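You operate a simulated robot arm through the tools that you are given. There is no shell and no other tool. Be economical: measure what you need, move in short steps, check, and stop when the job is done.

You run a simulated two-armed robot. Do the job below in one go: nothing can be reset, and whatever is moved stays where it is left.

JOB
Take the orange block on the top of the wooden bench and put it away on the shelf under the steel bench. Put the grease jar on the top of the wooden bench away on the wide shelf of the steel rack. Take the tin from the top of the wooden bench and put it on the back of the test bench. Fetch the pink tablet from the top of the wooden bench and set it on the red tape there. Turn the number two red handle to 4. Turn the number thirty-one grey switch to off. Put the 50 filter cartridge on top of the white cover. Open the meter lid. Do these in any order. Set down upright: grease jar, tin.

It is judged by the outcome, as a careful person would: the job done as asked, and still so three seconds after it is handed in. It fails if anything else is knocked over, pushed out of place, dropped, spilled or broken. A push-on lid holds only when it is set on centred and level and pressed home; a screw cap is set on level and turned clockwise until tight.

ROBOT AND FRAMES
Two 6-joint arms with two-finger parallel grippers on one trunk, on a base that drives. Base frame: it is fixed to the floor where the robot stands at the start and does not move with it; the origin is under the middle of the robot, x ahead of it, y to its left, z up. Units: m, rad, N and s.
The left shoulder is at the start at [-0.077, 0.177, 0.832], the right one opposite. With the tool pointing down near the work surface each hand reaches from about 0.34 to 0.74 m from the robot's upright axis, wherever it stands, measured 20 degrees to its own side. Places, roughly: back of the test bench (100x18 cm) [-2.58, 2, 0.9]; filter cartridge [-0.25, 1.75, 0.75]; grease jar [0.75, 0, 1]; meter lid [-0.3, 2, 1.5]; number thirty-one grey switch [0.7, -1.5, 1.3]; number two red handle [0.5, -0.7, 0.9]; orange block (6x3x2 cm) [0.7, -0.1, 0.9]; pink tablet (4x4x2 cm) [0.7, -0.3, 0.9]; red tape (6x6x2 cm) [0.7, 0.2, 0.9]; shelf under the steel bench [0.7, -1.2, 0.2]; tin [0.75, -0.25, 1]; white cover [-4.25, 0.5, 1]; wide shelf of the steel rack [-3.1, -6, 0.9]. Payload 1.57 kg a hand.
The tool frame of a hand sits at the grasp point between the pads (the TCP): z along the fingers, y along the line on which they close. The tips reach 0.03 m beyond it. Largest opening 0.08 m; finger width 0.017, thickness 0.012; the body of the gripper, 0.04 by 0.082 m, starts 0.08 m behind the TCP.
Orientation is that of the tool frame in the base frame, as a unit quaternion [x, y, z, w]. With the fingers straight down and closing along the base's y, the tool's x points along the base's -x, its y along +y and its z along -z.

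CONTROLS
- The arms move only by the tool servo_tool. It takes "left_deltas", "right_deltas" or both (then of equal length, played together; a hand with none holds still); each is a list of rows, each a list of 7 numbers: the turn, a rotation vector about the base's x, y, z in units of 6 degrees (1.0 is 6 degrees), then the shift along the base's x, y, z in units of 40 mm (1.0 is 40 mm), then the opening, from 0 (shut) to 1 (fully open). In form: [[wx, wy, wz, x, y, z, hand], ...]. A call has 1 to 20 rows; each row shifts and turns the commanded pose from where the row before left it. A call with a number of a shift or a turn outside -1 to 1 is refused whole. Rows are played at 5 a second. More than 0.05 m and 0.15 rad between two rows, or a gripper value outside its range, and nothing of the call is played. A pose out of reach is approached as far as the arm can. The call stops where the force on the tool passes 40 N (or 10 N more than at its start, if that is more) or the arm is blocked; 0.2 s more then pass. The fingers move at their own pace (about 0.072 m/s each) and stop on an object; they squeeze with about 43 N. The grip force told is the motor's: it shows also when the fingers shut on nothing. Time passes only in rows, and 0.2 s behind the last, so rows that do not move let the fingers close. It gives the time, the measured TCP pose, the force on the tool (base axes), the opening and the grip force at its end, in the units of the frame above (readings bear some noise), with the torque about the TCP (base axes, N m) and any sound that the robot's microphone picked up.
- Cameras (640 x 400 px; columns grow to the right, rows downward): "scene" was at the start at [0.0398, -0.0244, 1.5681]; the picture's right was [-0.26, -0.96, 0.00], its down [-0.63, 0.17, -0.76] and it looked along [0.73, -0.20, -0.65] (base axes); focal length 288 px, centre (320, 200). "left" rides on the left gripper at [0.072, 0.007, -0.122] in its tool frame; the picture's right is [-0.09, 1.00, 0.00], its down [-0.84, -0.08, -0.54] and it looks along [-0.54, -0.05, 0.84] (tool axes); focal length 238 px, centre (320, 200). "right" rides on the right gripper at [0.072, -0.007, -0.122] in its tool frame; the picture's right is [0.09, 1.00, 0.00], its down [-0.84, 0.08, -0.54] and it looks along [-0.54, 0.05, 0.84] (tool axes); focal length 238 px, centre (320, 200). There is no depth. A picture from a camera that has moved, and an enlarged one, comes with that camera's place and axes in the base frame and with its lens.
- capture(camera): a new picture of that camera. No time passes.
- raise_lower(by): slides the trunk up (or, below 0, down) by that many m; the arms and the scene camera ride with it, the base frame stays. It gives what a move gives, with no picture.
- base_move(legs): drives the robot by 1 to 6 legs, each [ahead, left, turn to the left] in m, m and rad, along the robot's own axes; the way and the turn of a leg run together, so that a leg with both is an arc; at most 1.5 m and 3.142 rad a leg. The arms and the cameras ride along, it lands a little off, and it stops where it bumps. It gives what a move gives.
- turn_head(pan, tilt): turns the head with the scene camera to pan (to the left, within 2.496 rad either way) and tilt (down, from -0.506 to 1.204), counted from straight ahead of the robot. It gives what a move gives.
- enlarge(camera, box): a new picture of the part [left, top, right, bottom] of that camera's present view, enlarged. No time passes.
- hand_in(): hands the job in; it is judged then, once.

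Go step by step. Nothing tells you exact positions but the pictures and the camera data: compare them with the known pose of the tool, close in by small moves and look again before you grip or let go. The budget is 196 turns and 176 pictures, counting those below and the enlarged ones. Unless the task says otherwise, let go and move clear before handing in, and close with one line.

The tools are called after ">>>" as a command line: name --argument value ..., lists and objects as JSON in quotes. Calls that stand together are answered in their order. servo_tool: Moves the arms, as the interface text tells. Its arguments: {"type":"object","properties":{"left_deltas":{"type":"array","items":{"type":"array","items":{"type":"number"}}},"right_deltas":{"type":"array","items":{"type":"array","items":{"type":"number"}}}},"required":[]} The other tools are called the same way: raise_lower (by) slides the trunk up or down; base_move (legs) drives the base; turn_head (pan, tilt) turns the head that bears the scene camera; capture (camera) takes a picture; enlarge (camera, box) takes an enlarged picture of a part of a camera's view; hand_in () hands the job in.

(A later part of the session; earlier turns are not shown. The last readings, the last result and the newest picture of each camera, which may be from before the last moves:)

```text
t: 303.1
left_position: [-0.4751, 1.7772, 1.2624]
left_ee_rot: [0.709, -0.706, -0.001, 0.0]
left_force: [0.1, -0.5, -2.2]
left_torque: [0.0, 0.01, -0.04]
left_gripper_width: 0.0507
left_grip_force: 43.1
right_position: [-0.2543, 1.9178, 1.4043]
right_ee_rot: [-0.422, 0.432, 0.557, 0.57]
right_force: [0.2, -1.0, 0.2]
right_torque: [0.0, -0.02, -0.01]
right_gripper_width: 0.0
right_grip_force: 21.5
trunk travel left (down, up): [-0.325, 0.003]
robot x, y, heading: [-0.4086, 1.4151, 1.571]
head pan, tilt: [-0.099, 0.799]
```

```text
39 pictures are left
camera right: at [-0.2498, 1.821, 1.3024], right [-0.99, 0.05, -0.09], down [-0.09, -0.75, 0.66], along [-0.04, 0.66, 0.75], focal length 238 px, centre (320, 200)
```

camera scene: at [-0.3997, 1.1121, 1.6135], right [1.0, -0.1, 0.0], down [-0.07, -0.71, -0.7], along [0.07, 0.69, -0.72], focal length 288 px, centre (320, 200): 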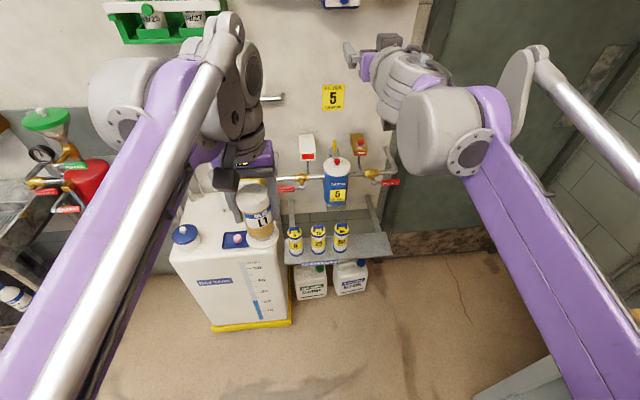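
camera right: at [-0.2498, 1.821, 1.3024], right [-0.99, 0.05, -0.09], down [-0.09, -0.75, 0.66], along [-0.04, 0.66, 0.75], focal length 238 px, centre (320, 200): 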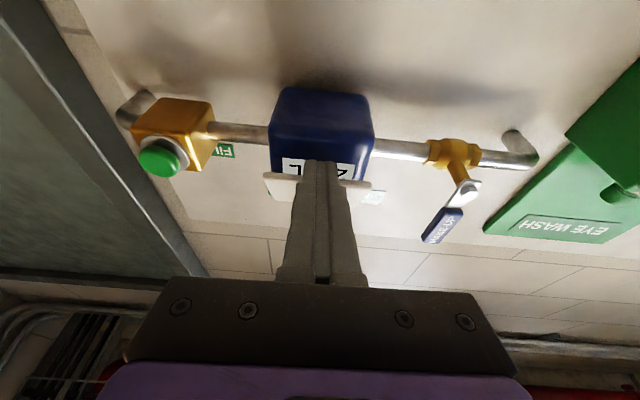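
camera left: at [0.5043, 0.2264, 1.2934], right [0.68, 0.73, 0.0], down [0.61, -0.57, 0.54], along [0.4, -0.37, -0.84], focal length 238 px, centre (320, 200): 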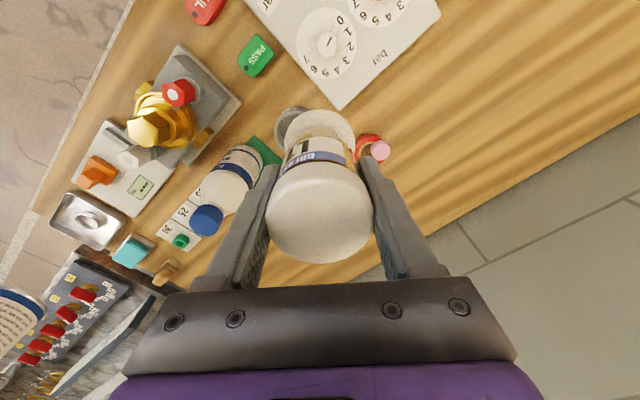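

The display is visible behind the half-open lid. Slide 2 cm in under the lid and lift.

>>> servo_tool --right_deltas '[[0, 0, 0, 0, 0.3, 0, 0], [0, 0, 0, 0, 0.15, 0.1, 0], [0, 0, 0, 0, 0, 0.35, 0], [0, 0, 0, 0, 0, 0.35, 0], [0, 0, 0, 0, 0, 0.35, 0], [0, 0, 0, 0, 0, 0.35, 0], [0, 0, 0, 0, 0, 0.35, 0], [0, 0, 0, 0, 0, 0.35, 0]]'

>>> capture --camera "right"

```text
t: 304.9
left_position: [-0.4745, 1.7807, 1.2598]
left_ee_rot: [0.708, -0.706, 0.001, 0.001]
left_force: [0.9, 0.2, -2.2]
left_torque: [0.01, 0.01, -0.03]
left_gripper_width: 0.0505
left_grip_force: 43.2
right_position: [-0.2545, 1.9415, 1.4892]
right_ee_rot: [-0.425, 0.433, 0.557, 0.567]
right_force: [-0.4, -2.3, -23.5]
right_torque: [-0.61, 0.02, -0.01]
right_gripper_width: 0.0002
right_grip_force: 20.8
trunk travel left (down, up): [-0.325, 0.003]
robot x, y, heading: [-0.408, 1.4102, 1.574]
head pan, tilt: [-0.099, 0.799]
```

```text
38 pictures are left
camera right: at [-0.2495, 1.8426, 1.3878], right [-1.0, 0.04, -0.09], down [-0.09, -0.74, 0.66], along [-0.04, 0.67, 0.74], focal length 238 px, centre (320, 200)
```

right: 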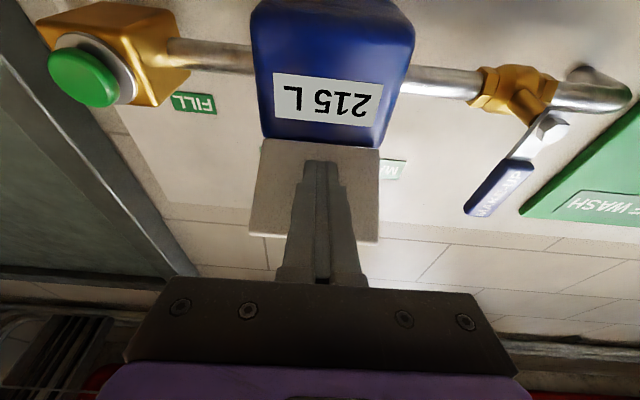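

The lid is swung up and the reading 215 L is exposed. Lower a bit, withdraw and see if it stays.

>>> servo_tool --right_deltas '[[0, 0, 0, 0, 0, -0.2, 0], [0, 0, 0, 0, -0.3, -0.3, 0], [0, 0, 0, 0, -0.7, -0.3, 0], [0, 0, 0, 0, -0.8, -0.2, 0], [0, 0, 0, 0, -0.8, 0, 0]]'

>>> base_move --legs '[[-0.25, 0, 0]]'

>>> turn_head --pan -0.2 --tilt 0.65

>>> capture --camera "scene"

```text
t: 306.1
left_position: [-0.475, 1.7777, 1.2617]
left_ee_rot: [0.708, -0.706, -0.001, -0.001]
left_force: [0.6, 0.2, -1.6]
left_torque: [0.03, 0.04, 0.01]
left_gripper_width: 0.0506
left_grip_force: 43.7
right_position: [-0.2546, 1.835, 1.4528]
right_ee_rot: [-0.422, 0.432, 0.557, 0.57]
right_force: [0.6, -0.6, 0.0]
right_torque: [0.0, 0.01, -0.01]
right_gripper_width: 0.0002
right_grip_force: 21.3
trunk travel left (down, up): [-0.325, 0.003]
robot x, y, heading: [-0.4095, 1.4148, 1.575]
head pan, tilt: [-0.099, 0.799]
```

```text
t: 307.9
left_position: [-0.4742, 1.5319, 1.2616]
left_ee_rot: [0.707, -0.707, 0.0, 0.0]
left_force: [-0.5, 0.0, -2.1]
left_torque: [0.0, 0.0, 0.03]
left_gripper_width: 0.0504
left_grip_force: 43.4
right_position: [-0.252, 1.5881, 1.4524]
right_ee_rot: [-0.422, 0.432, 0.557, 0.57]
right_force: [-0.3, 0.2, 1.0]
right_torque: [0.0, -0.01, -0.03]
right_gripper_width: 0.0001
right_grip_force: 21.1
trunk travel left (down, up): [-0.325, 0.003]
robot x, y, heading: [-0.4063, 1.1623, 1.569]
head pan, tilt: [-0.099, 0.799]
```

```text
t: 308.6
left_position: [-0.4727, 1.5311, 1.2619]
left_ee_rot: [0.707, -0.707, 0.0, 0.0]
left_force: [0.1, 0.0, -1.4]
left_torque: [-0.02, 0.0, -0.01]
left_gripper_width: 0.0508
left_grip_force: 43.3
right_position: [-0.2533, 1.5864, 1.4516]
right_ee_rot: [-0.421, 0.432, 0.557, 0.571]
right_force: [0.0, 0.3, 0.8]
right_torque: [0.01, 0.01, 0.02]
right_gripper_width: 0.0
right_grip_force: 21.3
trunk travel left (down, up): [-0.325, 0.003]
robot x, y, heading: [-0.4082, 1.1643, 1.574]
head pan, tilt: [-0.201, 0.649]
```

```text
37 pictures are left
camera scene: at [-0.3907, 1.2027, 1.626], right [0.98, -0.2, 0.0], down [-0.12, -0.59, -0.8], along [0.16, 0.78, -0.6], focal length 288 px, centre (320, 200)
```

scene: 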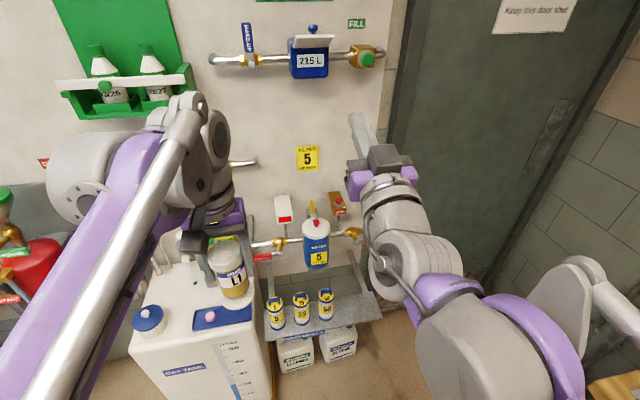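

The meter lid stands open. Now the cartridge 50, right-most on the low shelf (≈(-0.255,1.767), top z≈0.8). I lower the right hand with a 45° forward tilt.

>>> servo_tool --right_deltas '[[-0.8, 0, 0, 0, -0.2, -0.96, 0.85], [-0.8, 0, 0, 0, -0.2, -0.96, 0.85], [-0.8, 0, 0, 0, -0.1, -0.96, 0.85], [-0.8, 0, 0, 0, -0.1, -0.96, 0.85], [-0.8, 0, 0, 0, 0, -0.96, 0.85], [-0.8, 0, 0, 0, 0, -0.96, 0.85], [-0.8, 0, 0, 0, 0, -0.96, 0.85], [-0.8, 0, 0, 0, 0, -0.96, 0.85], [-0.8, 0, 0, 0, 0, -0.96, 0.85], [-0.8, 0, 0, 0, 0, -0.96, 0.85], [-0.8, 0, 0, 0, 0, -0.96, 0.85], [-0.8, 0, 0, 0, 0, -0.96, 0.85], [-0.6, 0, 0, 0, 0, -0.96, 0.85], [0, 0, 0, 0, 0, -0.9, 0.85]]'

>>> capture --camera "right"

>>> capture --camera "scene"

```text
t: 311.6
left_position: [-0.4731, 1.5327, 1.2614]
left_ee_rot: [0.707, -0.707, 0.0, -0.001]
left_force: [0.1, -0.5, -2.5]
left_torque: [-0.05, 0.01, -0.03]
left_gripper_width: 0.0509
left_grip_force: 42.8
right_position: [-0.2536, 1.5641, 0.9161]
right_ee_rot: [-0.654, 0.656, 0.258, 0.275]
right_force: [-0.4, 0.2, -0.2]
right_torque: [-0.05, 0.0, -0.01]
right_gripper_width: 0.0681
right_grip_force: 0.0
trunk travel left (down, up): [-0.325, 0.003]
robot x, y, heading: [-0.4089, 1.1595, 1.565]
head pan, tilt: [-0.201, 0.649]
```

```text
36 pictures are left
camera right: at [-0.2483, 1.428, 0.9538], right [-0.99, -0.05, -0.09], down [-0.1, 0.22, 0.97], along [-0.03, 0.97, -0.22], focal length 238 px, centre (320, 200)
```

right: 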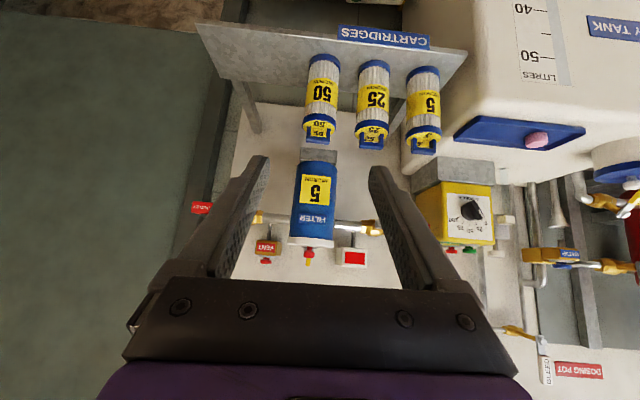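

```text
35 pictures are left
camera scene: at [-0.3907, 1.205, 1.6261], right [0.98, -0.2, 0.0], down [-0.12, -0.59, -0.8], along [0.16, 0.78, -0.61], focal length 288 px, centre (320, 200)
```

scene: 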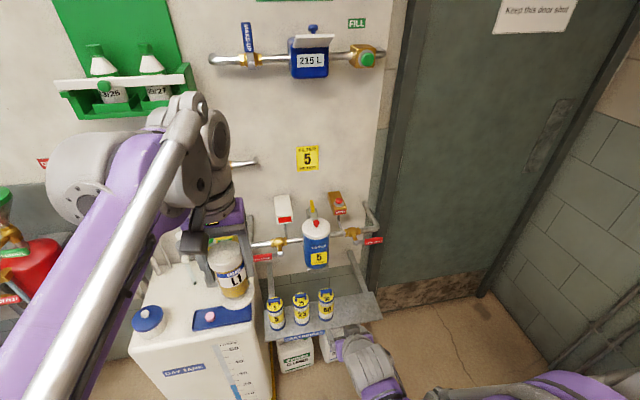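

Cartridge 50 is at about (-0.243,1.79), z 0.64–0.72. I approach along the tool axis.

>>> servo_tool --right_deltas '[[0, 0, 0, 0.1, 0.6, -0.6, 0.88], [0, 0, 0, 0.1, 0.6, -0.6, 0.88], [0, 0, 0, 0, 0.6, -0.6, 0.88], [0, 0, 0, 0, 0.6, -0.6, 0.88], [0, 0, 0, 0, 0.6, -0.6, 0.88], [0, 0, 0, 0, 0.6, -0.6, 0.88], [0, 0, 0, 0, 0, 0, 0.88]]'

>>> capture --camera "right"

```text
t: 313.2
left_position: [-0.4732, 1.5318, 1.262]
left_ee_rot: [0.707, -0.707, 0.0, 0.0]
left_force: [0.9, -0.5, -1.4]
left_torque: [0.02, 0.01, -0.01]
left_gripper_width: 0.0508
left_grip_force: 43.0
right_position: [-0.2456, 1.7153, 0.7833]
right_ee_rot: [-0.653, 0.656, 0.259, 0.277]
right_force: [0.6, 0.2, -0.4]
right_torque: [-0.02, 0.02, 0.0]
right_gripper_width: 0.0704
right_grip_force: 0.1
right hand out of reach, approached as far as the arm can: row 3, 4
trunk travel left (down, up): [-0.325, 0.003]
robot x, y, heading: [-0.4036, 1.1668, 1.571]
head pan, tilt: [-0.201, 0.649]
```

```text
34 pictures are left
camera right: at [-0.2414, 1.579, 0.8208], right [-0.99, -0.05, -0.09], down [-0.1, 0.22, 0.97], along [-0.03, 0.97, -0.22], focal length 238 px, centre (320, 200)
```

right: 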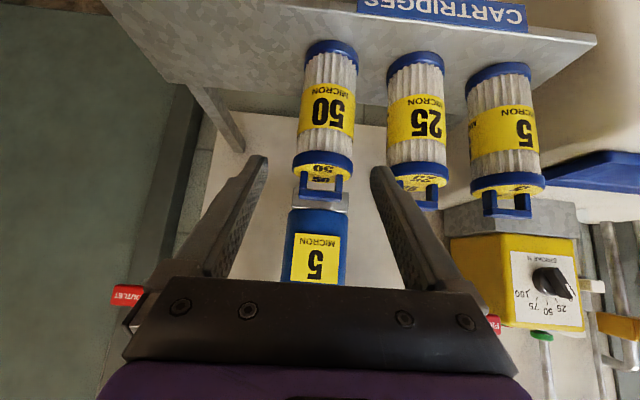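

Laterally aligned. I lower the trunk 8 cm (hand goes down in front of the cartridge), then drive forward to straddle it.

>>> raise_lower --by -0.083

>>> base_move --legs '[[0.045, 0, 0]]'

>>> capture --camera "right"

```text
t: 314.4
left_position: [-0.4734, 1.5325, 1.1792]
left_ee_rot: [0.707, -0.707, -0.001, -0.001]
left_force: [-0.7, 0.3, -2.1]
left_torque: [-0.02, -0.01, -0.01]
left_gripper_width: 0.0508
left_grip_force: 42.6
right_position: [-0.2453, 1.7153, 0.6998]
right_ee_rot: [-0.653, 0.656, 0.259, 0.277]
right_force: [-0.9, 0.0, -1.2]
right_torque: [0.02, 0.02, 0.03]
right_gripper_width: 0.0704
right_grip_force: 0.1
trunk travel left (down, up): [-0.242, 0.086]
robot x, y, heading: [-0.4092, 1.1639, 1.571]
head pan, tilt: [-0.201, 0.649]
```

```text
t: 315.3
left_position: [-0.4743, 1.5768, 1.1777]
left_ee_rot: [-0.707, 0.707, 0.0, 0.0]
left_force: [-0.4, -0.1, -1.4]
left_torque: [-0.04, -0.01, -0.04]
left_gripper_width: 0.0507
left_grip_force: 42.9
right_position: [-0.2457, 1.7603, 0.6993]
right_ee_rot: [-0.653, 0.656, 0.259, 0.276]
right_force: [-0.6, 0.3, -0.2]
right_torque: [-0.01, -0.01, 0.01]
right_gripper_width: 0.0703
right_grip_force: 0.1
trunk travel left (down, up): [-0.242, 0.086]
robot x, y, heading: [-0.4084, 1.2045, 1.572]
head pan, tilt: [-0.201, 0.649]
```

```text
33 pictures are left
camera right: at [-0.2407, 1.6232, 0.737], right [-0.99, -0.05, -0.09], down [-0.1, 0.22, 0.97], along [-0.03, 0.97, -0.22], focal length 238 px, centre (320, 200)
```

right: 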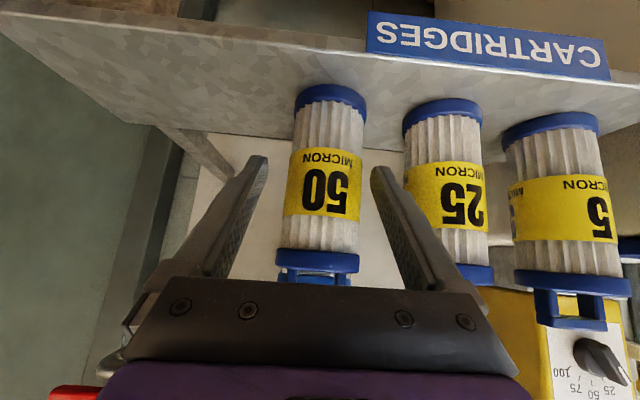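

Well centred. Forward 3 cm more and close.

>>> base_move --legs '[[0.03, 0, 0]]'

>>> servo_tool --right_deltas '[[0, 0, 0, 0, 0, 0, 0], [0, 0, 0, 0, 0, 0, 0], [0, 0, 0, 0, 0, 0, 0], [0, 0, 0, 0, 0, 0, 0]]'

>>> capture --camera "right"

```text
t: 316.1
left_position: [-0.4735, 1.6053, 1.1788]
left_ee_rot: [-0.707, 0.708, 0.0, 0.0]
left_force: [0.5, 0.5, -1.1]
left_torque: [0.01, 0.01, -0.02]
left_gripper_width: 0.0511
left_grip_force: 42.9
right_position: [-0.2464, 1.7878, 0.7001]
right_ee_rot: [-0.653, 0.656, 0.259, 0.277]
right_force: [-0.2, -0.3, -0.8]
right_torque: [0.0, 0.01, 0.03]
right_gripper_width: 0.0703
right_grip_force: 0.1
trunk travel left (down, up): [-0.242, 0.086]
robot x, y, heading: [-0.4066, 1.2365, 1.574]
head pan, tilt: [-0.201, 0.649]
```

```text
t: 317.1
left_position: [-0.4737, 1.6057, 1.1782]
left_ee_rot: [-0.707, 0.707, -0.001, 0.001]
left_force: [0.9, 0.6, -1.7]
left_torque: [0.02, 0.0, 0.02]
left_gripper_width: 0.0508
left_grip_force: 42.8
right_position: [-0.2449, 1.7888, 0.6991]
right_ee_rot: [-0.654, 0.655, 0.26, 0.276]
right_force: [0.3, 0.5, 0.3]
right_torque: [0.01, 0.01, 0.02]
right_gripper_width: 0.0568
right_grip_force: 42.8
trunk travel left (down, up): [-0.242, 0.086]
robot x, y, heading: [-0.4068, 1.2363, 1.576]
head pan, tilt: [-0.201, 0.649]
```

```text
32 pictures are left
camera right: at [-0.2407, 1.6521, 0.7373], right [-0.99, -0.05, -0.09], down [-0.1, 0.22, 0.97], along [-0.03, 0.97, -0.22], focal length 238 px, centre (320, 200)
```

right: 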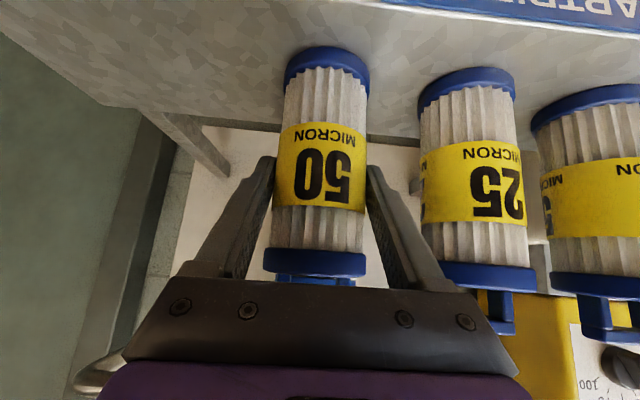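

Gripped. Lift 3 cm with the trunk and back straight out.

>>> raise_lower --by 0.03

>>> base_move --legs '[[-0.45, 0, 0]]'

>>> raise_lower --by 0.053

>>> servo_tool --right_deltas '[[0, 0, 0, 0, -0.5, 0.9, 0], [0, 0, 0, 0, -0.5, 0.9, 0], [0, 0, 0, 0, -0.5, 0.9, 0], [0, 0, 0, 0, -0.5, 0.9, 0], [0, 0, 0, 0, -0.3, 0.9, 0], [0, 0, 0, 0, -0.3, 0.9, 0], [0, 0, 0, 0, -0.3, 0.9, 0], [0, 0, 0, 0, 0, 0.9, 0]]'

>>> turn_head --pan 1.2 --tilt 0.2

>>> capture --camera "scene"

```text
t: 317.9
left_position: [-0.4734, 1.6051, 1.2088]
left_ee_rot: [0.707, -0.707, 0.0, 0.0]
left_force: [-0.1, -0.8, -1.1]
left_torque: [-0.01, 0.05, 0.01]
left_gripper_width: 0.0508
left_grip_force: 43.0
right_position: [-0.2462, 1.7873, 0.7298]
right_ee_rot: [-0.653, 0.656, 0.259, 0.276]
right_force: [0.3, -0.1, -1.7]
right_torque: [-0.01, 0.01, -0.03]
right_gripper_width: 0.0568
right_grip_force: 43.4
trunk travel left (down, up): [-0.272, 0.056]
robot x, y, heading: [-0.4077, 1.2377, 1.571]
head pan, tilt: [-0.201, 0.649]
```

```text
t: 320.6
left_position: [-0.474, 1.1617, 1.2091]
left_ee_rot: [0.708, -0.706, 0.0, 0.0]
left_force: [-0.3, -0.5, -1.7]
left_torque: [-0.02, 0.0, 0.01]
left_gripper_width: 0.0508
left_grip_force: 43.3
right_position: [-0.2454, 1.3426, 0.7303]
right_ee_rot: [-0.654, 0.655, 0.259, 0.276]
right_force: [-0.2, -0.7, -1.5]
right_torque: [-0.01, 0.0, 0.01]
right_gripper_width: 0.0568
right_grip_force: 43.5
trunk travel left (down, up): [-0.272, 0.056]
robot x, y, heading: [-0.4076, 0.7977, 1.568]
head pan, tilt: [-0.201, 0.649]
```

```text
t: 321.5
left_position: [-0.4734, 1.1599, 1.2617]
left_ee_rot: [0.708, -0.707, 0.0, 0.0]
left_force: [-0.3, 0.6, -1.6]
left_torque: [-0.01, -0.01, -0.03]
left_gripper_width: 0.0507
left_grip_force: 42.7
right_position: [-0.2466, 1.3434, 0.7833]
right_ee_rot: [-0.654, 0.655, 0.259, 0.275]
right_force: [0.0, -1.0, -2.0]
right_torque: [0.01, -0.01, 0.0]
right_gripper_width: 0.0567
right_grip_force: 43.0
trunk travel left (down, up): [-0.325, 0.003]
robot x, y, heading: [-0.4088, 0.793, 1.573]
head pan, tilt: [-0.201, 0.649]
```

```text
t: 323.3
left_position: [-0.4743, 1.1614, 1.2608]
left_ee_rot: [0.708, -0.706, 0.0, 0.0]
left_force: [1.0, 0.2, -1.9]
left_torque: [0.01, 0.02, 0.01]
left_gripper_width: 0.0508
left_grip_force: 42.8
right_position: [-0.2451, 1.227, 1.0707]
right_ee_rot: [-0.653, 0.656, 0.258, 0.275]
right_force: [0.6, -0.6, -1.5]
right_torque: [-0.04, 0.01, -0.01]
right_gripper_width: 0.057
right_grip_force: 42.9
trunk travel left (down, up): [-0.325, 0.003]
robot x, y, heading: [-0.4031, 0.793, 1.572]
head pan, tilt: [-0.201, 0.649]
```

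```text
t: 324.8
left_position: [-0.4727, 1.1621, 1.2612]
left_ee_rot: [0.708, -0.706, 0.0, 0.0]
left_force: [0.4, 0.0, -1.6]
left_torque: [0.02, 0.01, 0.02]
left_gripper_width: 0.0506
left_grip_force: 42.8
right_position: [-0.2442, 1.2282, 1.0701]
right_ee_rot: [-0.654, 0.655, 0.259, 0.276]
right_force: [-0.1, 0.6, -1.3]
right_torque: [-0.04, -0.03, 0.01]
right_gripper_width: 0.0568
right_grip_force: 43.6
trunk travel left (down, up): [-0.325, 0.003]
robot x, y, heading: [-0.4027, 0.7946, 1.571]
head pan, tilt: [1.201, 0.201]
```

```text
31 pictures are left
camera scene: at [-0.4942, 0.7808, 1.6671], right [0.36, 0.93, 0.0], down [0.19, -0.07, -0.98], along [-0.91, 0.35, -0.2], focal length 288 px, centre (320, 200)
```

scene: 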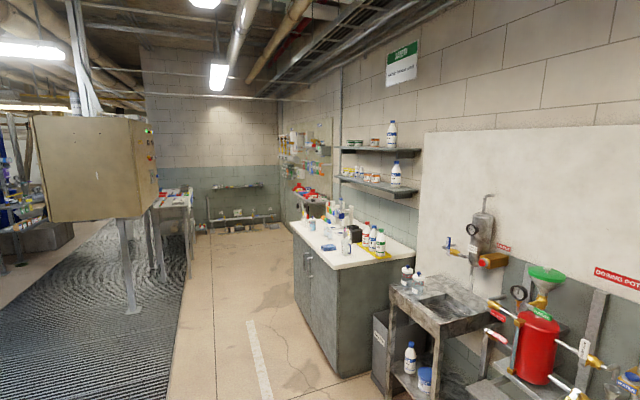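

The white cover should be on the table far left near (-4.25,0.5). I drive along the aisle and look at it.

>>> base_move --legs '[[0.03, 1.4, 0], [0, 1.3, 0]]'

>>> turn_head --pan 1.75 --tilt 0.45

>>> capture --camera "scene"

```text
t: 348.4
left_position: [-3.1564, 1.2033, 1.2624]
left_ee_rot: [-0.703, 0.711, 0.0, 0.0]
left_force: [0.0, -0.1, -1.9]
left_torque: [-0.01, 0.03, -0.05]
left_gripper_width: 0.0507
left_grip_force: 43.3
right_position: [-2.9268, 1.2681, 1.0704]
right_ee_rot: [-0.651, 0.659, 0.257, 0.277]
right_force: [-0.2, -0.4, -2.1]
right_torque: [-0.02, -0.02, 0.0]
right_gripper_width: 0.0565
right_grip_force: 42.9
trunk travel left (down, up): [-0.325, 0.003]
robot x, y, heading: [-3.0902, 0.835, 1.561]
head pan, tilt: [1.201, 0.201]
```

```text
t: 349.4
left_position: [-3.156, 1.2027, 1.2624]
left_ee_rot: [-0.703, 0.711, 0.0, 0.0]
left_force: [-0.1, 0.9, -2.5]
left_torque: [0.04, 0.02, -0.05]
left_gripper_width: 0.0507
left_grip_force: 43.4
right_position: [-2.9266, 1.2667, 1.0716]
right_ee_rot: [-0.65, 0.659, 0.257, 0.278]
right_force: [0.4, 0.0, -1.2]
right_torque: [0.0, -0.01, -0.03]
right_gripper_width: 0.0565
right_grip_force: 42.3
trunk travel left (down, up): [-0.325, 0.003]
robot x, y, heading: [-3.0945, 0.8306, 1.558]
head pan, tilt: [1.751, 0.45]
```

```text
30 pictures are left
camera scene: at [-3.1849, 0.7736, 1.644], right [-0.17, 0.99, 0.0], down [0.43, 0.07, -0.9], along [-0.89, -0.15, -0.43], focal length 288 px, centre (320, 200)
```

scene: 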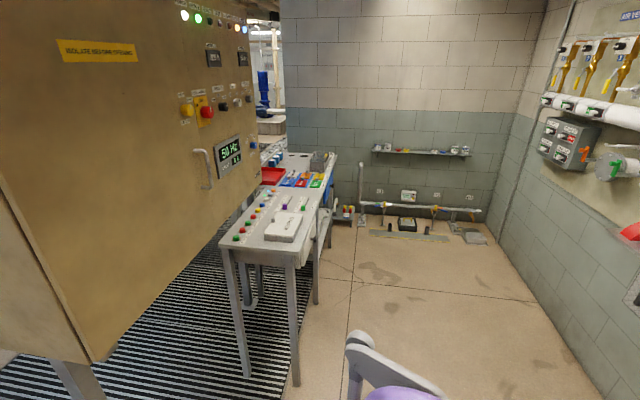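

A narrow bench stands there with a white cover near its front end. I enlarge.

>>> enlarge --camera "scene" --box '[210, 140, 350, 260]'

```text
3.33 times, centred on (280, 200) of scene
camera zoom: at [-3.1849, 0.7736, 1.644], right [-0.17, 0.99, 0.0], down [0.43, 0.07, -0.9], along [-0.89, -0.15, -0.43], focal length 960 px, centre (453, 200)
```

zoom: 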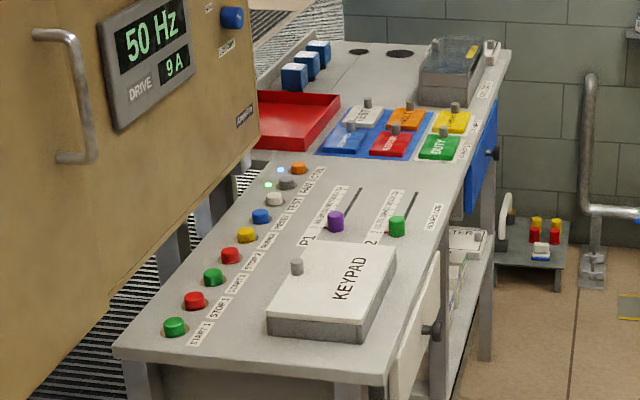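

The white cover is the KEYPAD cover near (-4.25,0.43); its operator side faces +y. I go north of it and turn to face it.

>>> base_move --legs '[[0.27, 0.97, 0], [0, 0, 3.14]]'

>>> turn_head --pan -0.1 --tilt 0.85

>>> capture --camera "scene"

>>> capture --camera "right"

```text
t: 365.5
left_position: [-4.0002, 0.7454, 1.2626]
left_ee_rot: [0.717, 0.697, 0.001, 0.0]
left_force: [-0.8, -0.1, -2.1]
left_torque: [-0.01, -0.01, 0.0]
left_gripper_width: 0.0506
left_grip_force: 43.1
right_position: [-4.2309, 0.6845, 1.0709]
right_ee_rot: [0.665, 0.644, -0.279, 0.254]
right_force: [1.0, 0.8, -1.5]
right_torque: [0.01, 0.02, -0.01]
right_gripper_width: 0.0564
right_grip_force: 42.8
trunk travel left (down, up): [-0.325, 0.003]
robot x, y, heading: [-4.0568, 1.1155, -1.594]
head pan, tilt: [1.751, 0.45]
```

```text
t: 367.3
left_position: [-4.0002, 0.745, 1.2621]
left_ee_rot: [0.716, 0.698, 0.001, 0.0]
left_force: [-0.3, 0.1, -2.6]
left_torque: [0.0, -0.01, -0.01]
left_gripper_width: 0.0508
left_grip_force: 43.5
right_position: [-4.2308, 0.684, 1.0706]
right_ee_rot: [0.665, 0.644, -0.279, 0.254]
right_force: [0.1, 0.4, -1.7]
right_torque: [-0.02, 0.04, -0.02]
right_gripper_width: 0.0565
right_grip_force: 42.7
trunk travel left (down, up): [-0.325, 0.003]
robot x, y, heading: [-4.0565, 1.1134, -1.593]
head pan, tilt: [-0.099, 0.85]
```

```text
28 pictures are left
camera scene: at [-4.066, 1.0783, 1.6095], right [-0.99, 0.13, 0.0], down [0.09, 0.75, -0.66], along [-0.08, -0.65, -0.75], focal length 288 px, centre (320, 200)
```

scene: 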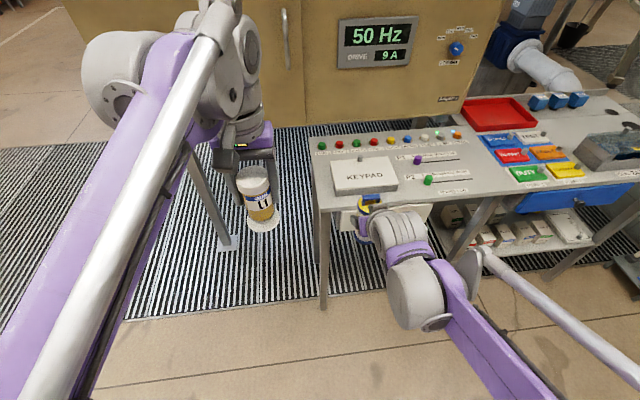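

```text
27 pictures are left
camera right: at [-4.2304, 0.8218, 1.1082], right [1.0, 0.03, -0.09], down [0.09, -0.22, 0.97], along [0.01, -0.97, -0.22], focal length 238 px, centre (320, 200)
```

right: 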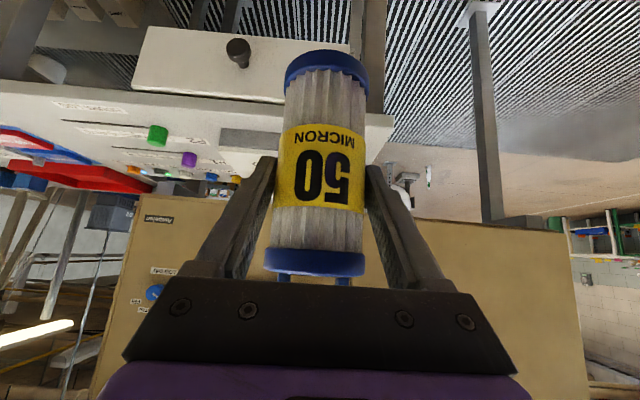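

Cover top ≈ z 0.965, centred near (-4.28,0.43). I move the cartridge over it.

>>> servo_tool --right_deltas '[[0, 0, 0, -0.4, -0.3, 0.5, 0], [0, 0, 0, -0.4, -0.8, 0.2, 0], [0, 0, 0, -0.45, -0.9, 0, 0], [0, 0, 0, 0, -0.9, 0, 0], [0, 0, 0, 0, -0.9, 0, 0], [0, 0, 0, 0, -0.9, 0, 0], [0, 0, 0, 0, -0.9, 0, 0], [0, 0, 0, 0, -0.75, 0, 0], [0, 0, 0, 0, 0, 0, 0]]'

>>> capture --camera "scene"

>>> capture --camera "right"

```text
t: 369.3
left_position: [-4.001, 0.7449, 1.2616]
left_ee_rot: [0.717, 0.697, 0.0, 0.0]
left_force: [0.0, 0.9, -2.9]
left_torque: [0.0, 0.03, -0.03]
left_gripper_width: 0.0508
left_grip_force: 42.6
right_position: [-4.2802, 0.4314, 1.0994]
right_ee_rot: [0.665, 0.644, -0.28, 0.256]
right_force: [0.3, -0.1, -1.7]
right_torque: [-0.02, 0.01, 0.0]
right_gripper_width: 0.0565
right_grip_force: 43.6
trunk travel left (down, up): [-0.325, 0.003]
robot x, y, heading: [-4.0566, 1.1147, -1.593]
head pan, tilt: [-0.099, 0.85]
```

```text
26 pictures are left
camera scene: at [-4.066, 1.079, 1.6094], right [-0.99, 0.13, 0.0], down [0.09, 0.75, -0.66], along [-0.08, -0.66, -0.75], focal length 288 px, centre (320, 200)
```

scene: 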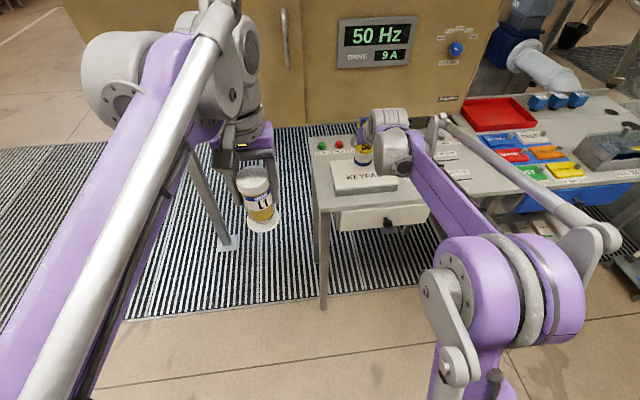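

```text
25 pictures are left
camera right: at [-4.2799, 0.5683, 1.1366], right [1.0, 0.03, -0.09], down [0.09, -0.22, 0.97], along [0.01, -0.97, -0.22], focal length 238 px, centre (320, 200)
```

right: 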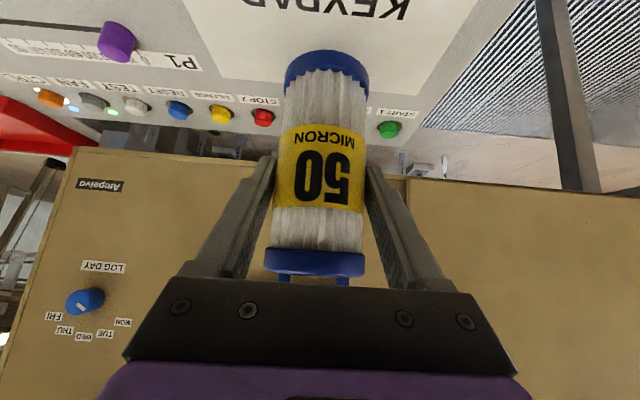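

Centred above the cover. Lower until contact.

>>> servo_tool --right_deltas '[[0, 0, 0, 0, 0.15, -0.4, 0], [0, 0, 0, 0, 0.1, -0.4, 0], [0, 0, 0, 0, 0, -0.35, 0], [0, 0, 0, 0, 0, -0.15, 0], [0, 0, 0, 0, 0, -0.1, 0], [0, 0, 0, 0, 0, -0.1, 0], [0, 0, 0, 0, 0, -0.1, 0]]'

>>> capture --camera "right"

```text
t: 370.9
left_position: [-4.0004, 0.7489, 1.2634]
left_ee_rot: [0.717, 0.697, -0.002, 0.001]
left_force: [0.0, 0.5, -2.3]
left_torque: [0.01, 0.03, -0.01]
left_gripper_width: 0.0507
left_grip_force: 42.8
right_position: [-4.2783, 0.4418, 1.038]
right_ee_rot: [0.663, 0.643, -0.282, 0.259]
right_force: [1.1, -0.9, 37.2]
right_torque: [-0.33, -1.01, -0.01]
right_gripper_width: 0.0569
right_grip_force: 42.8
trunk travel left (down, up): [-0.325, 0.003]
robot x, y, heading: [-4.0578, 1.1127, -1.601]
head pan, tilt: [-0.099, 0.85]
```

```text
24 pictures are left
camera right: at [-4.2788, 0.5797, 1.0749], right [1.0, 0.03, -0.09], down [0.09, -0.21, 0.97], along [0.01, -0.98, -0.22], focal length 238 px, centre (320, 200)
```

right: 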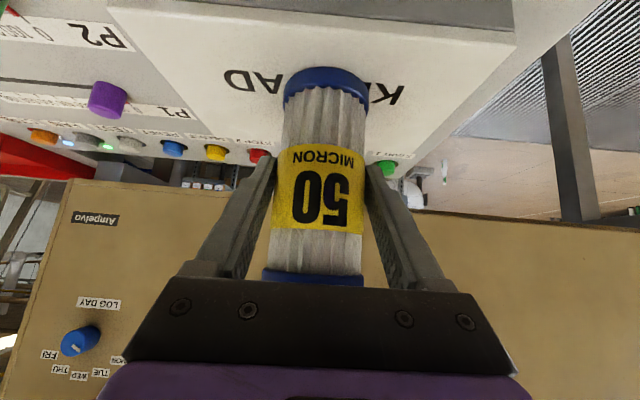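

On the cover. Ease the pressure, release, and back away along the tool axis.

>>> servo_tool --right_deltas '[[0, 0, 0, 0, 0, 0.13, 0], [0, 0, 0, 0, 0, 0, 0], [0, 0, 0, 0, 0, 0, 1], [0, 0, 0, 0, 0, 0, 1], [0, 0, 0, 0, 0, 0, 1], [0, 0, 0, 0, 0.2, 0.2, 1], [0, 0, 0, 0, 0.5, 0.5, 1], [0, 0, 0, 0, 0.7, 0.6, 1], [0, 0, 0, 0, 0.7, 0.6, 1], [0, 0, 0, 0, 0.7, 0.6, 1]]'

>>> capture --camera "right"

```text
t: 373.1
left_position: [-3.9996, 0.7473, 1.2614]
left_ee_rot: [0.717, 0.698, -0.001, 0.0]
left_force: [-1.6, -0.8, -1.5]
left_torque: [-0.06, -0.04, -0.01]
left_gripper_width: 0.0508
left_grip_force: 43.2
right_position: [-4.2784, 0.5534, 1.1403]
right_ee_rot: [0.664, 0.644, -0.281, 0.256]
right_force: [0.5, -0.1, -0.4]
right_torque: [0.0, -0.02, -0.02]
right_gripper_width: 0.08
right_grip_force: 0.1
trunk travel left (down, up): [-0.325, 0.003]
robot x, y, heading: [-4.059, 1.117, -1.6]
head pan, tilt: [-0.099, 0.85]
```

```text
23 pictures are left
camera right: at [-4.2798, 0.6914, 1.1779], right [1.0, 0.03, -0.09], down [0.09, -0.22, 0.97], along [0.01, -0.97, -0.22], focal length 238 px, centre (320, 200)
```

right: 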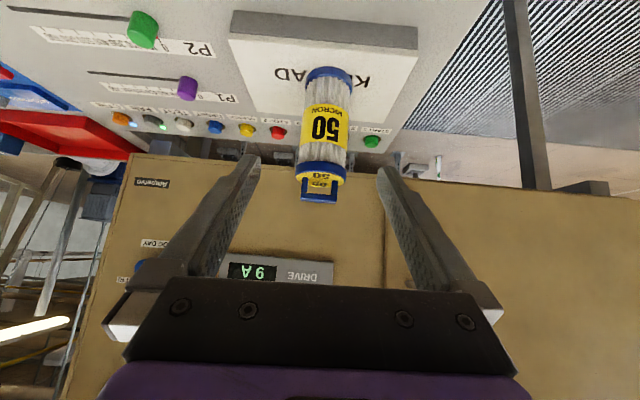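

The cartridge stands on the cover. Last: the jar to the steel rack. I tuck the right arm and drive back along the aisle to the open floor, then look.

>>> servo_tool --right_deltas '[[0, 0, 0, 0, 0.8, 0.5, 0.5], [0, 0, 0, 0, 0.8, 0.5, 0.5], [0, 0, 0, 0, 0.8, 0.3, 0.5], [0, 0, 0, 0, 0.8, 0, 0.5], [0, 0, 0, 0, 0.8, 0, 0.5]]'

>>> base_move --legs '[[-0.08, 0, 0], [0, 0, 1.6], [1.2, -0.2, 0], [1.2, -0.05, 0], [1.05, 0, 0], [0, 0, -1.571]]'

>>> turn_head --pan -0.2 --tilt 0.2

>>> capture --camera "scene"

```text
t: 374.3
left_position: [-4.0006, 0.7463, 1.2613]
left_ee_rot: [0.717, 0.697, -0.001, 0.001]
left_force: [-0.1, -0.1, -1.2]
left_torque: [-0.03, 0.0, 0.01]
left_gripper_width: 0.0507
left_grip_force: 42.8
right_position: [-4.28, 0.7146, 1.192]
right_ee_rot: [0.665, 0.644, -0.28, 0.255]
right_force: [0.0, 0.3, 0.3]
right_torque: [0.0, 0.02, 0.02]
right_gripper_width: 0.0402
right_grip_force: 0.0
trunk travel left (down, up): [-0.325, 0.003]
robot x, y, heading: [-4.0559, 1.1177, -1.597]
head pan, tilt: [-0.099, 0.85]
```

```text
t: 399.7
left_position: [-0.5176, 0.6089, 1.2624]
left_ee_rot: [0.71, 0.704, 0.0, -0.001]
left_force: [0.3, -0.3, -2.3]
left_torque: [0.0, 0.0, 0.02]
left_gripper_width: 0.0504
left_grip_force: 43.7
right_position: [-0.7967, 0.5726, 1.1908]
right_ee_rot: [0.658, 0.651, -0.276, 0.257]
right_force: [0.7, -0.7, -0.2]
right_torque: [-0.02, -0.02, -0.03]
right_gripper_width: 0.0399
right_grip_force: 0.0
trunk travel left (down, up): [-0.325, 0.003]
robot x, y, heading: [-0.5825, 0.9769, -1.581]
head pan, tilt: [-0.099, 0.85]
```

```text
t: 400.7
left_position: [-0.5179, 0.6084, 1.2618]
left_ee_rot: [0.71, 0.704, 0.001, -0.001]
left_force: [-1.3, -0.1, -1.5]
left_torque: [-0.01, -0.01, -0.02]
left_gripper_width: 0.0508
left_grip_force: 42.5
right_position: [-0.7949, 0.5719, 1.192]
right_ee_rot: [0.659, 0.65, -0.278, 0.257]
right_force: [-0.1, 0.6, -0.3]
right_torque: [0.01, -0.01, -0.01]
right_gripper_width: 0.0404
right_grip_force: 0.2
trunk travel left (down, up): [-0.325, 0.003]
robot x, y, heading: [-0.5794, 0.9797, -1.584]
head pan, tilt: [-0.201, 0.201]
```

```text
22 pictures are left
camera scene: at [-0.6003, 0.9279, 1.6671], right [-0.98, 0.21, 0.0], down [0.04, 0.2, -0.98], along [-0.2, -0.96, -0.2], focal length 288 px, centre (320, 200)
```

scene: 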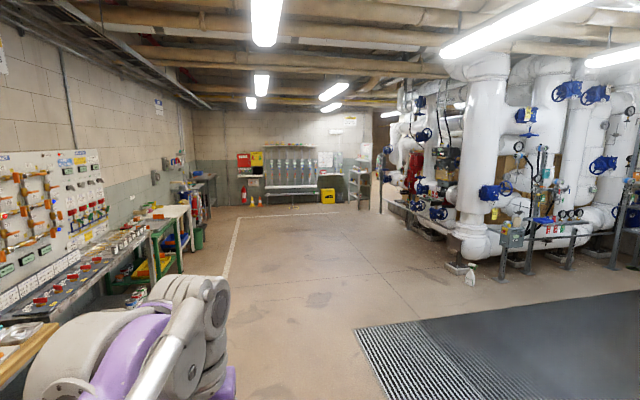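

The way is clear down the room to the rack at the far end. Drive.

>>> base_move --legs '[[1.4, 0, 0.01], [1.4, -0.3, 0], [1.4, -0.6, 0], [1.2, -0.6, 0]]'

>>> turn_head --pan -0.4 --tilt 0.35

>>> capture --camera "scene"

```text
refused: leg 3 is longer than a leg can be; nothing moved
```

```text
t: 401.4
left_position: [-0.518, 0.609, 1.261]
left_ee_rot: [0.71, 0.704, 0.001, 0.001]
left_force: [-0.9, -0.2, -1.3]
left_torque: [0.02, 0.0, 0.0]
left_gripper_width: 0.0505
left_grip_force: 42.8
right_position: [-0.7962, 0.5723, 1.1914]
right_ee_rot: [0.658, 0.651, -0.277, 0.257]
right_force: [-0.5, 0.8, 0.6]
right_torque: [0.03, 0.04, -0.01]
right_gripper_width: 0.0401
right_grip_force: 0.1
trunk travel left (down, up): [-0.325, 0.003]
robot x, y, heading: [-0.5846, 0.979, -1.58]
head pan, tilt: [-0.4, 0.351]
```

```text
21 pictures are left
camera scene: at [-0.6179, 0.9336, 1.6532], right [-0.92, 0.4, 0.0], down [0.14, 0.32, -0.94], along [-0.37, -0.86, -0.34], focal length 288 px, centre (320, 200)
```

scene: 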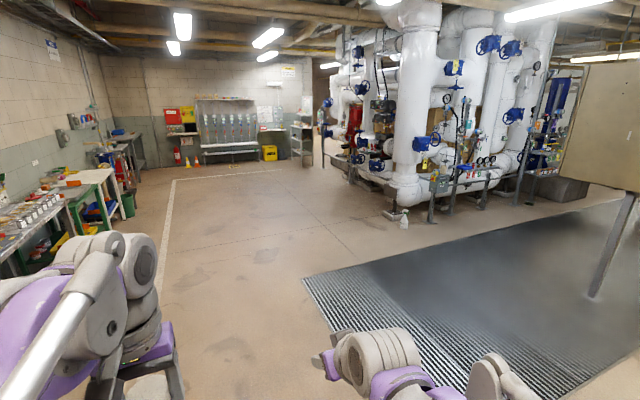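

>>> base_move --legs '[[1.4, 0, 0.01], [1.4, -0.3, 0], [1.3, -0.5, 0], [1.3, -0.6, 0]]'

>>> turn_head --pan -0.45 --tilt 0.35

>>> capture --camera "scene"

```text
t: 428.6
left_position: [-1.9989, -4.8074, 1.2616]
left_ee_rot: [0.715, 0.699, 0.0, 0.0]
left_force: [-0.1, -0.5, -1.4]
left_torque: [0.0, 0.01, 0.0]
left_gripper_width: 0.0509
left_grip_force: 43.3
right_position: [-2.2776, -4.8391, 1.191]
right_ee_rot: [0.663, 0.646, -0.279, 0.255]
right_force: [-0.3, 0.7, -0.5]
right_torque: [-0.01, 0.01, -0.01]
right_gripper_width: 0.0399
right_grip_force: 0.1
trunk travel left (down, up): [-0.325, 0.003]
robot x, y, heading: [-2.0522, -4.4356, -1.591]
head pan, tilt: [-0.4, 0.351]
```

```text
t: 429.2
left_position: [-1.9998, -4.8062, 1.2623]
left_ee_rot: [0.715, 0.699, 0.0, 0.0]
left_force: [-0.9, 1.6, -1.2]
left_torque: [-0.01, 0.0, -0.01]
left_gripper_width: 0.0506
left_grip_force: 42.9
right_position: [-2.2785, -4.8392, 1.1912]
right_ee_rot: [0.663, 0.646, -0.278, 0.256]
right_force: [0.5, 0.3, -0.6]
right_torque: [-0.01, 0.0, -0.02]
right_gripper_width: 0.0401
right_grip_force: 0.1
trunk travel left (down, up): [-0.325, 0.003]
robot x, y, heading: [-2.0552, -4.4369, -1.592]
head pan, tilt: [-0.45, 0.351]
```

```text
20 pictures are left
camera scene: at [-2.0993, -4.4789, 1.6531], right [-0.89, 0.45, 0.0], down [0.16, 0.31, -0.94], along [-0.43, -0.84, -0.34], focal length 288 px, centre (320, 200)
```

scene: 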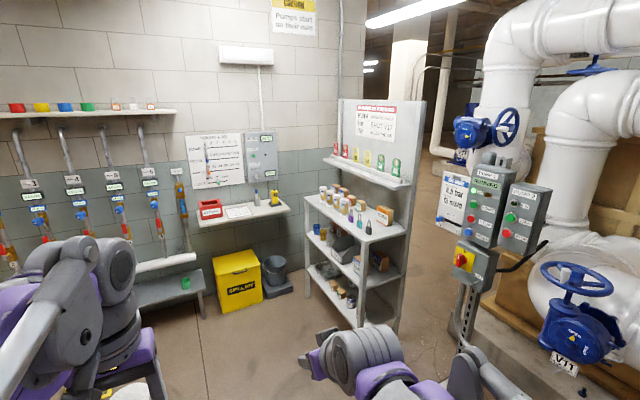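

The rack stands ahead right. I enlarge it to see the wide shelf.

>>> enlarge --camera "scene" --box '[290, 90, 430, 340]'

```text
1.60 times, centred on (360, 215) of scene
camera zoom: at [-2.0993, -4.4789, 1.6531], right [-0.89, 0.45, 0.0], down [0.16, 0.31, -0.94], along [-0.43, -0.84, -0.34], focal length 461 px, centre (256, 176)
```

zoom: 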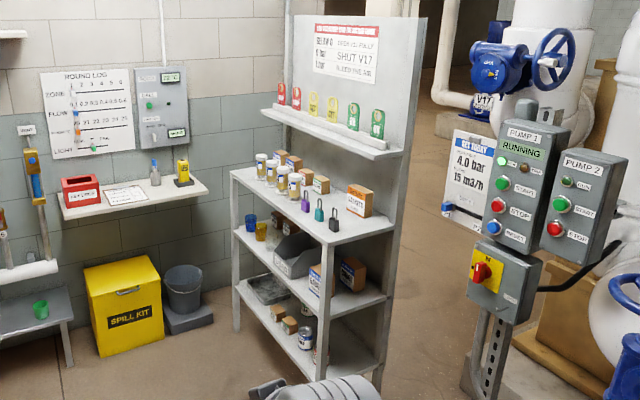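

The wide shelf spans x≈-3.21…-2.93, y≈-6.35…-5.58, z≈0.92; its front strip near y≈-5.8 is free. I turn to face it (-x) and come in front.

>>> base_move --legs '[[0, 0, -1.55], [0.15, 1.24, 0]]'

>>> turn_head --pan 0.1 --tilt 0.65

>>> capture --camera "scene"

>>> capture --camera "left"

```text
t: 444.1
left_position: [-2.5841, -5.7376, 1.262]
left_ee_rot: [1.0, -0.003, 0.0, 0.0]
left_force: [-0.7, 0.6, -2.1]
left_torque: [-0.01, 0.03, -0.02]
left_gripper_width: 0.0506
left_grip_force: 42.9
right_position: [-2.6223, -5.4592, 1.1913]
right_ee_rot: [0.926, -0.005, -0.378, -0.013]
right_force: [-0.3, -0.6, -0.2]
right_torque: [0.04, -0.02, -0.02]
right_gripper_width: 0.0397
right_grip_force: 0.1
trunk travel left (down, up): [-0.325, 0.003]
robot x, y, heading: [-2.2163, -5.6732, 3.137]
head pan, tilt: [-0.45, 0.351]
```

```text
t: 445.1
left_position: [-2.5845, -5.7371, 1.2618]
left_ee_rot: [1.0, -0.002, 0.001, -0.001]
left_force: [-0.3, 0.9, -1.4]
left_torque: [-0.05, 0.03, -0.02]
left_gripper_width: 0.051
left_grip_force: 42.8
right_position: [-2.6213, -5.4607, 1.1924]
right_ee_rot: [0.926, -0.004, -0.377, -0.013]
right_force: [-0.7, -1.1, 1.0]
right_torque: [0.0, 0.0, 0.02]
right_gripper_width: 0.0401
right_grip_force: 0.1
trunk travel left (down, up): [-0.325, 0.003]
robot x, y, heading: [-2.2131, -5.6739, 3.137]
head pan, tilt: [0.099, 0.649]
```

```text
18 pictures are left
camera scene: at [-2.2592, -5.6848, 1.6261], right [-0.09, 1.0, 0.0], down [0.6, 0.06, -0.8], along [-0.79, -0.07, -0.6], focal length 288 px, centre (320, 200)
```

scene: 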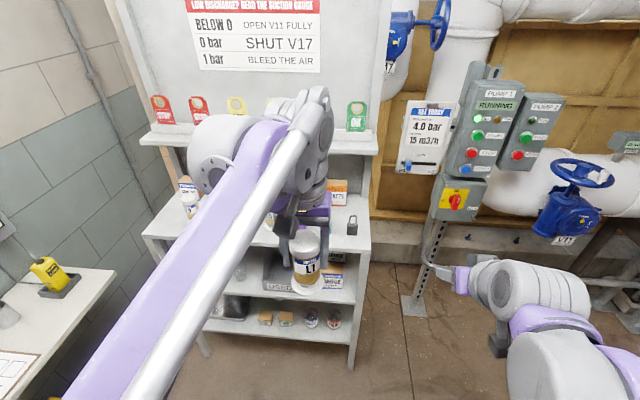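

```text
17 pictures are left
camera left: at [-2.5119, -5.7459, 1.3824], right [-0.1, -1.0, 0.0], down [-0.84, 0.08, 0.54], along [-0.54, 0.05, -0.84], focal length 238 px, centre (320, 200)
```

left: 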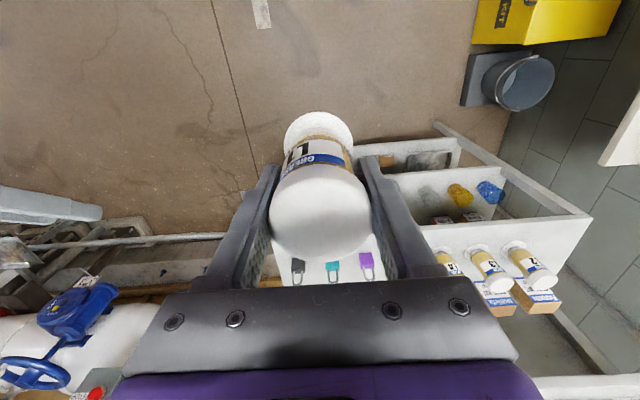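

There's a free 15 cm gap on the shelf between the purple padlock and the yellow jars, at about (-2.985,-5.925). I align the base and move the jar above it.

>>> base_move --legs '[[0.14, 0.07, 0]]'

>>> servo_tool --left_deltas '[[0, 0, 0, -0.5, -0.6, -0.4, 0], [0, 0, 0, -0.6, -0.6, -0.5, 0], [0, 0, 0, -0.6, -0.6, -0.5, 0], [0, 0, 0, -0.7, -0.5, -0.6, 0], [0, 0, 0, -0.8, -0.4, -0.6, 0], [0, 0, 0, -0.8, 0, -0.6, 0], [0, 0, 0, -0.8, 0, -0.5, 0], [0, 0, 0, -0.8, 0, -0.3, 0], [0, 0, 0, 0, 0, 0, 0]]'

>>> capture --camera "left"

>>> capture --camera "scene"

```text
t: 446.5
left_position: [-2.7229, -5.8072, 1.2606]
left_ee_rot: [1.0, -0.002, 0.001, 0.001]
left_force: [0.3, -0.3, -2.6]
left_torque: [0.01, 0.0, 0.0]
left_gripper_width: 0.051
left_grip_force: 43.2
right_position: [-2.7609, -5.5289, 1.1917]
right_ee_rot: [0.926, -0.004, -0.378, -0.013]
right_force: [0.5, 0.7, 0.2]
right_torque: [0.01, -0.04, 0.01]
right_gripper_width: 0.0401
right_grip_force: 0.1
trunk travel left (down, up): [-0.325, 0.003]
robot x, y, heading: [-2.3584, -5.7412, 3.133]
head pan, tilt: [0.099, 0.649]
```

```text
t: 448.5
left_position: [-2.9472, -5.9151, 1.1]
left_ee_rot: [1.0, -0.003, 0.001, 0.0]
left_force: [-0.2, 0.0, -1.9]
left_torque: [-0.02, 0.0, 0.01]
left_gripper_width: 0.0507
left_grip_force: 43.1
right_position: [-2.7618, -5.529, 1.1913]
right_ee_rot: [0.926, -0.005, -0.378, -0.013]
right_force: [0.3, 0.0, -0.2]
right_torque: [0.0, 0.01, 0.04]
right_gripper_width: 0.04
right_grip_force: 0.1
trunk travel left (down, up): [-0.325, 0.003]
robot x, y, heading: [-2.357, -5.7471, 3.138]
head pan, tilt: [0.099, 0.649]
```

```text
16 pictures are left
camera left: at [-2.875, -5.9233, 1.2213], right [-0.1, -1.0, 0.0], down [-0.84, 0.08, 0.54], along [-0.54, 0.05, -0.84], focal length 238 px, centre (320, 200)
```

left: 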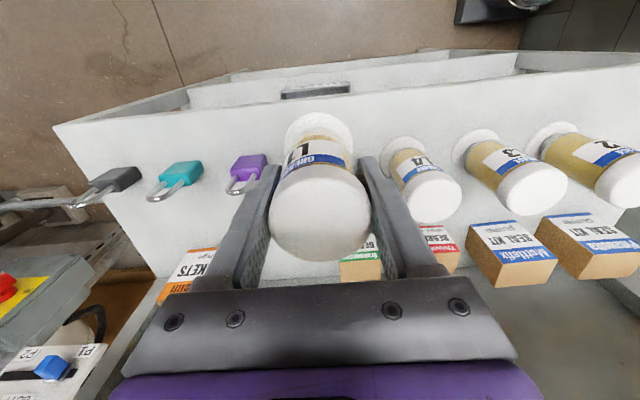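

```text
15 pictures are left
camera scene: at [-2.3985, -5.7536, 1.6261], right [-0.09, 1.0, 0.0], down [0.6, 0.06, -0.8], along [-0.79, -0.08, -0.6], focal length 288 px, centre (320, 200)
```

scene: 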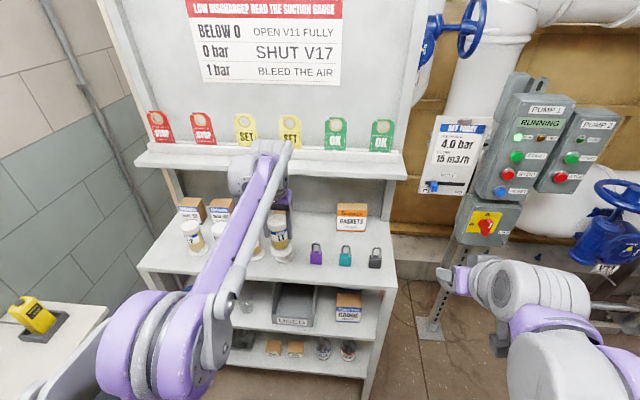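

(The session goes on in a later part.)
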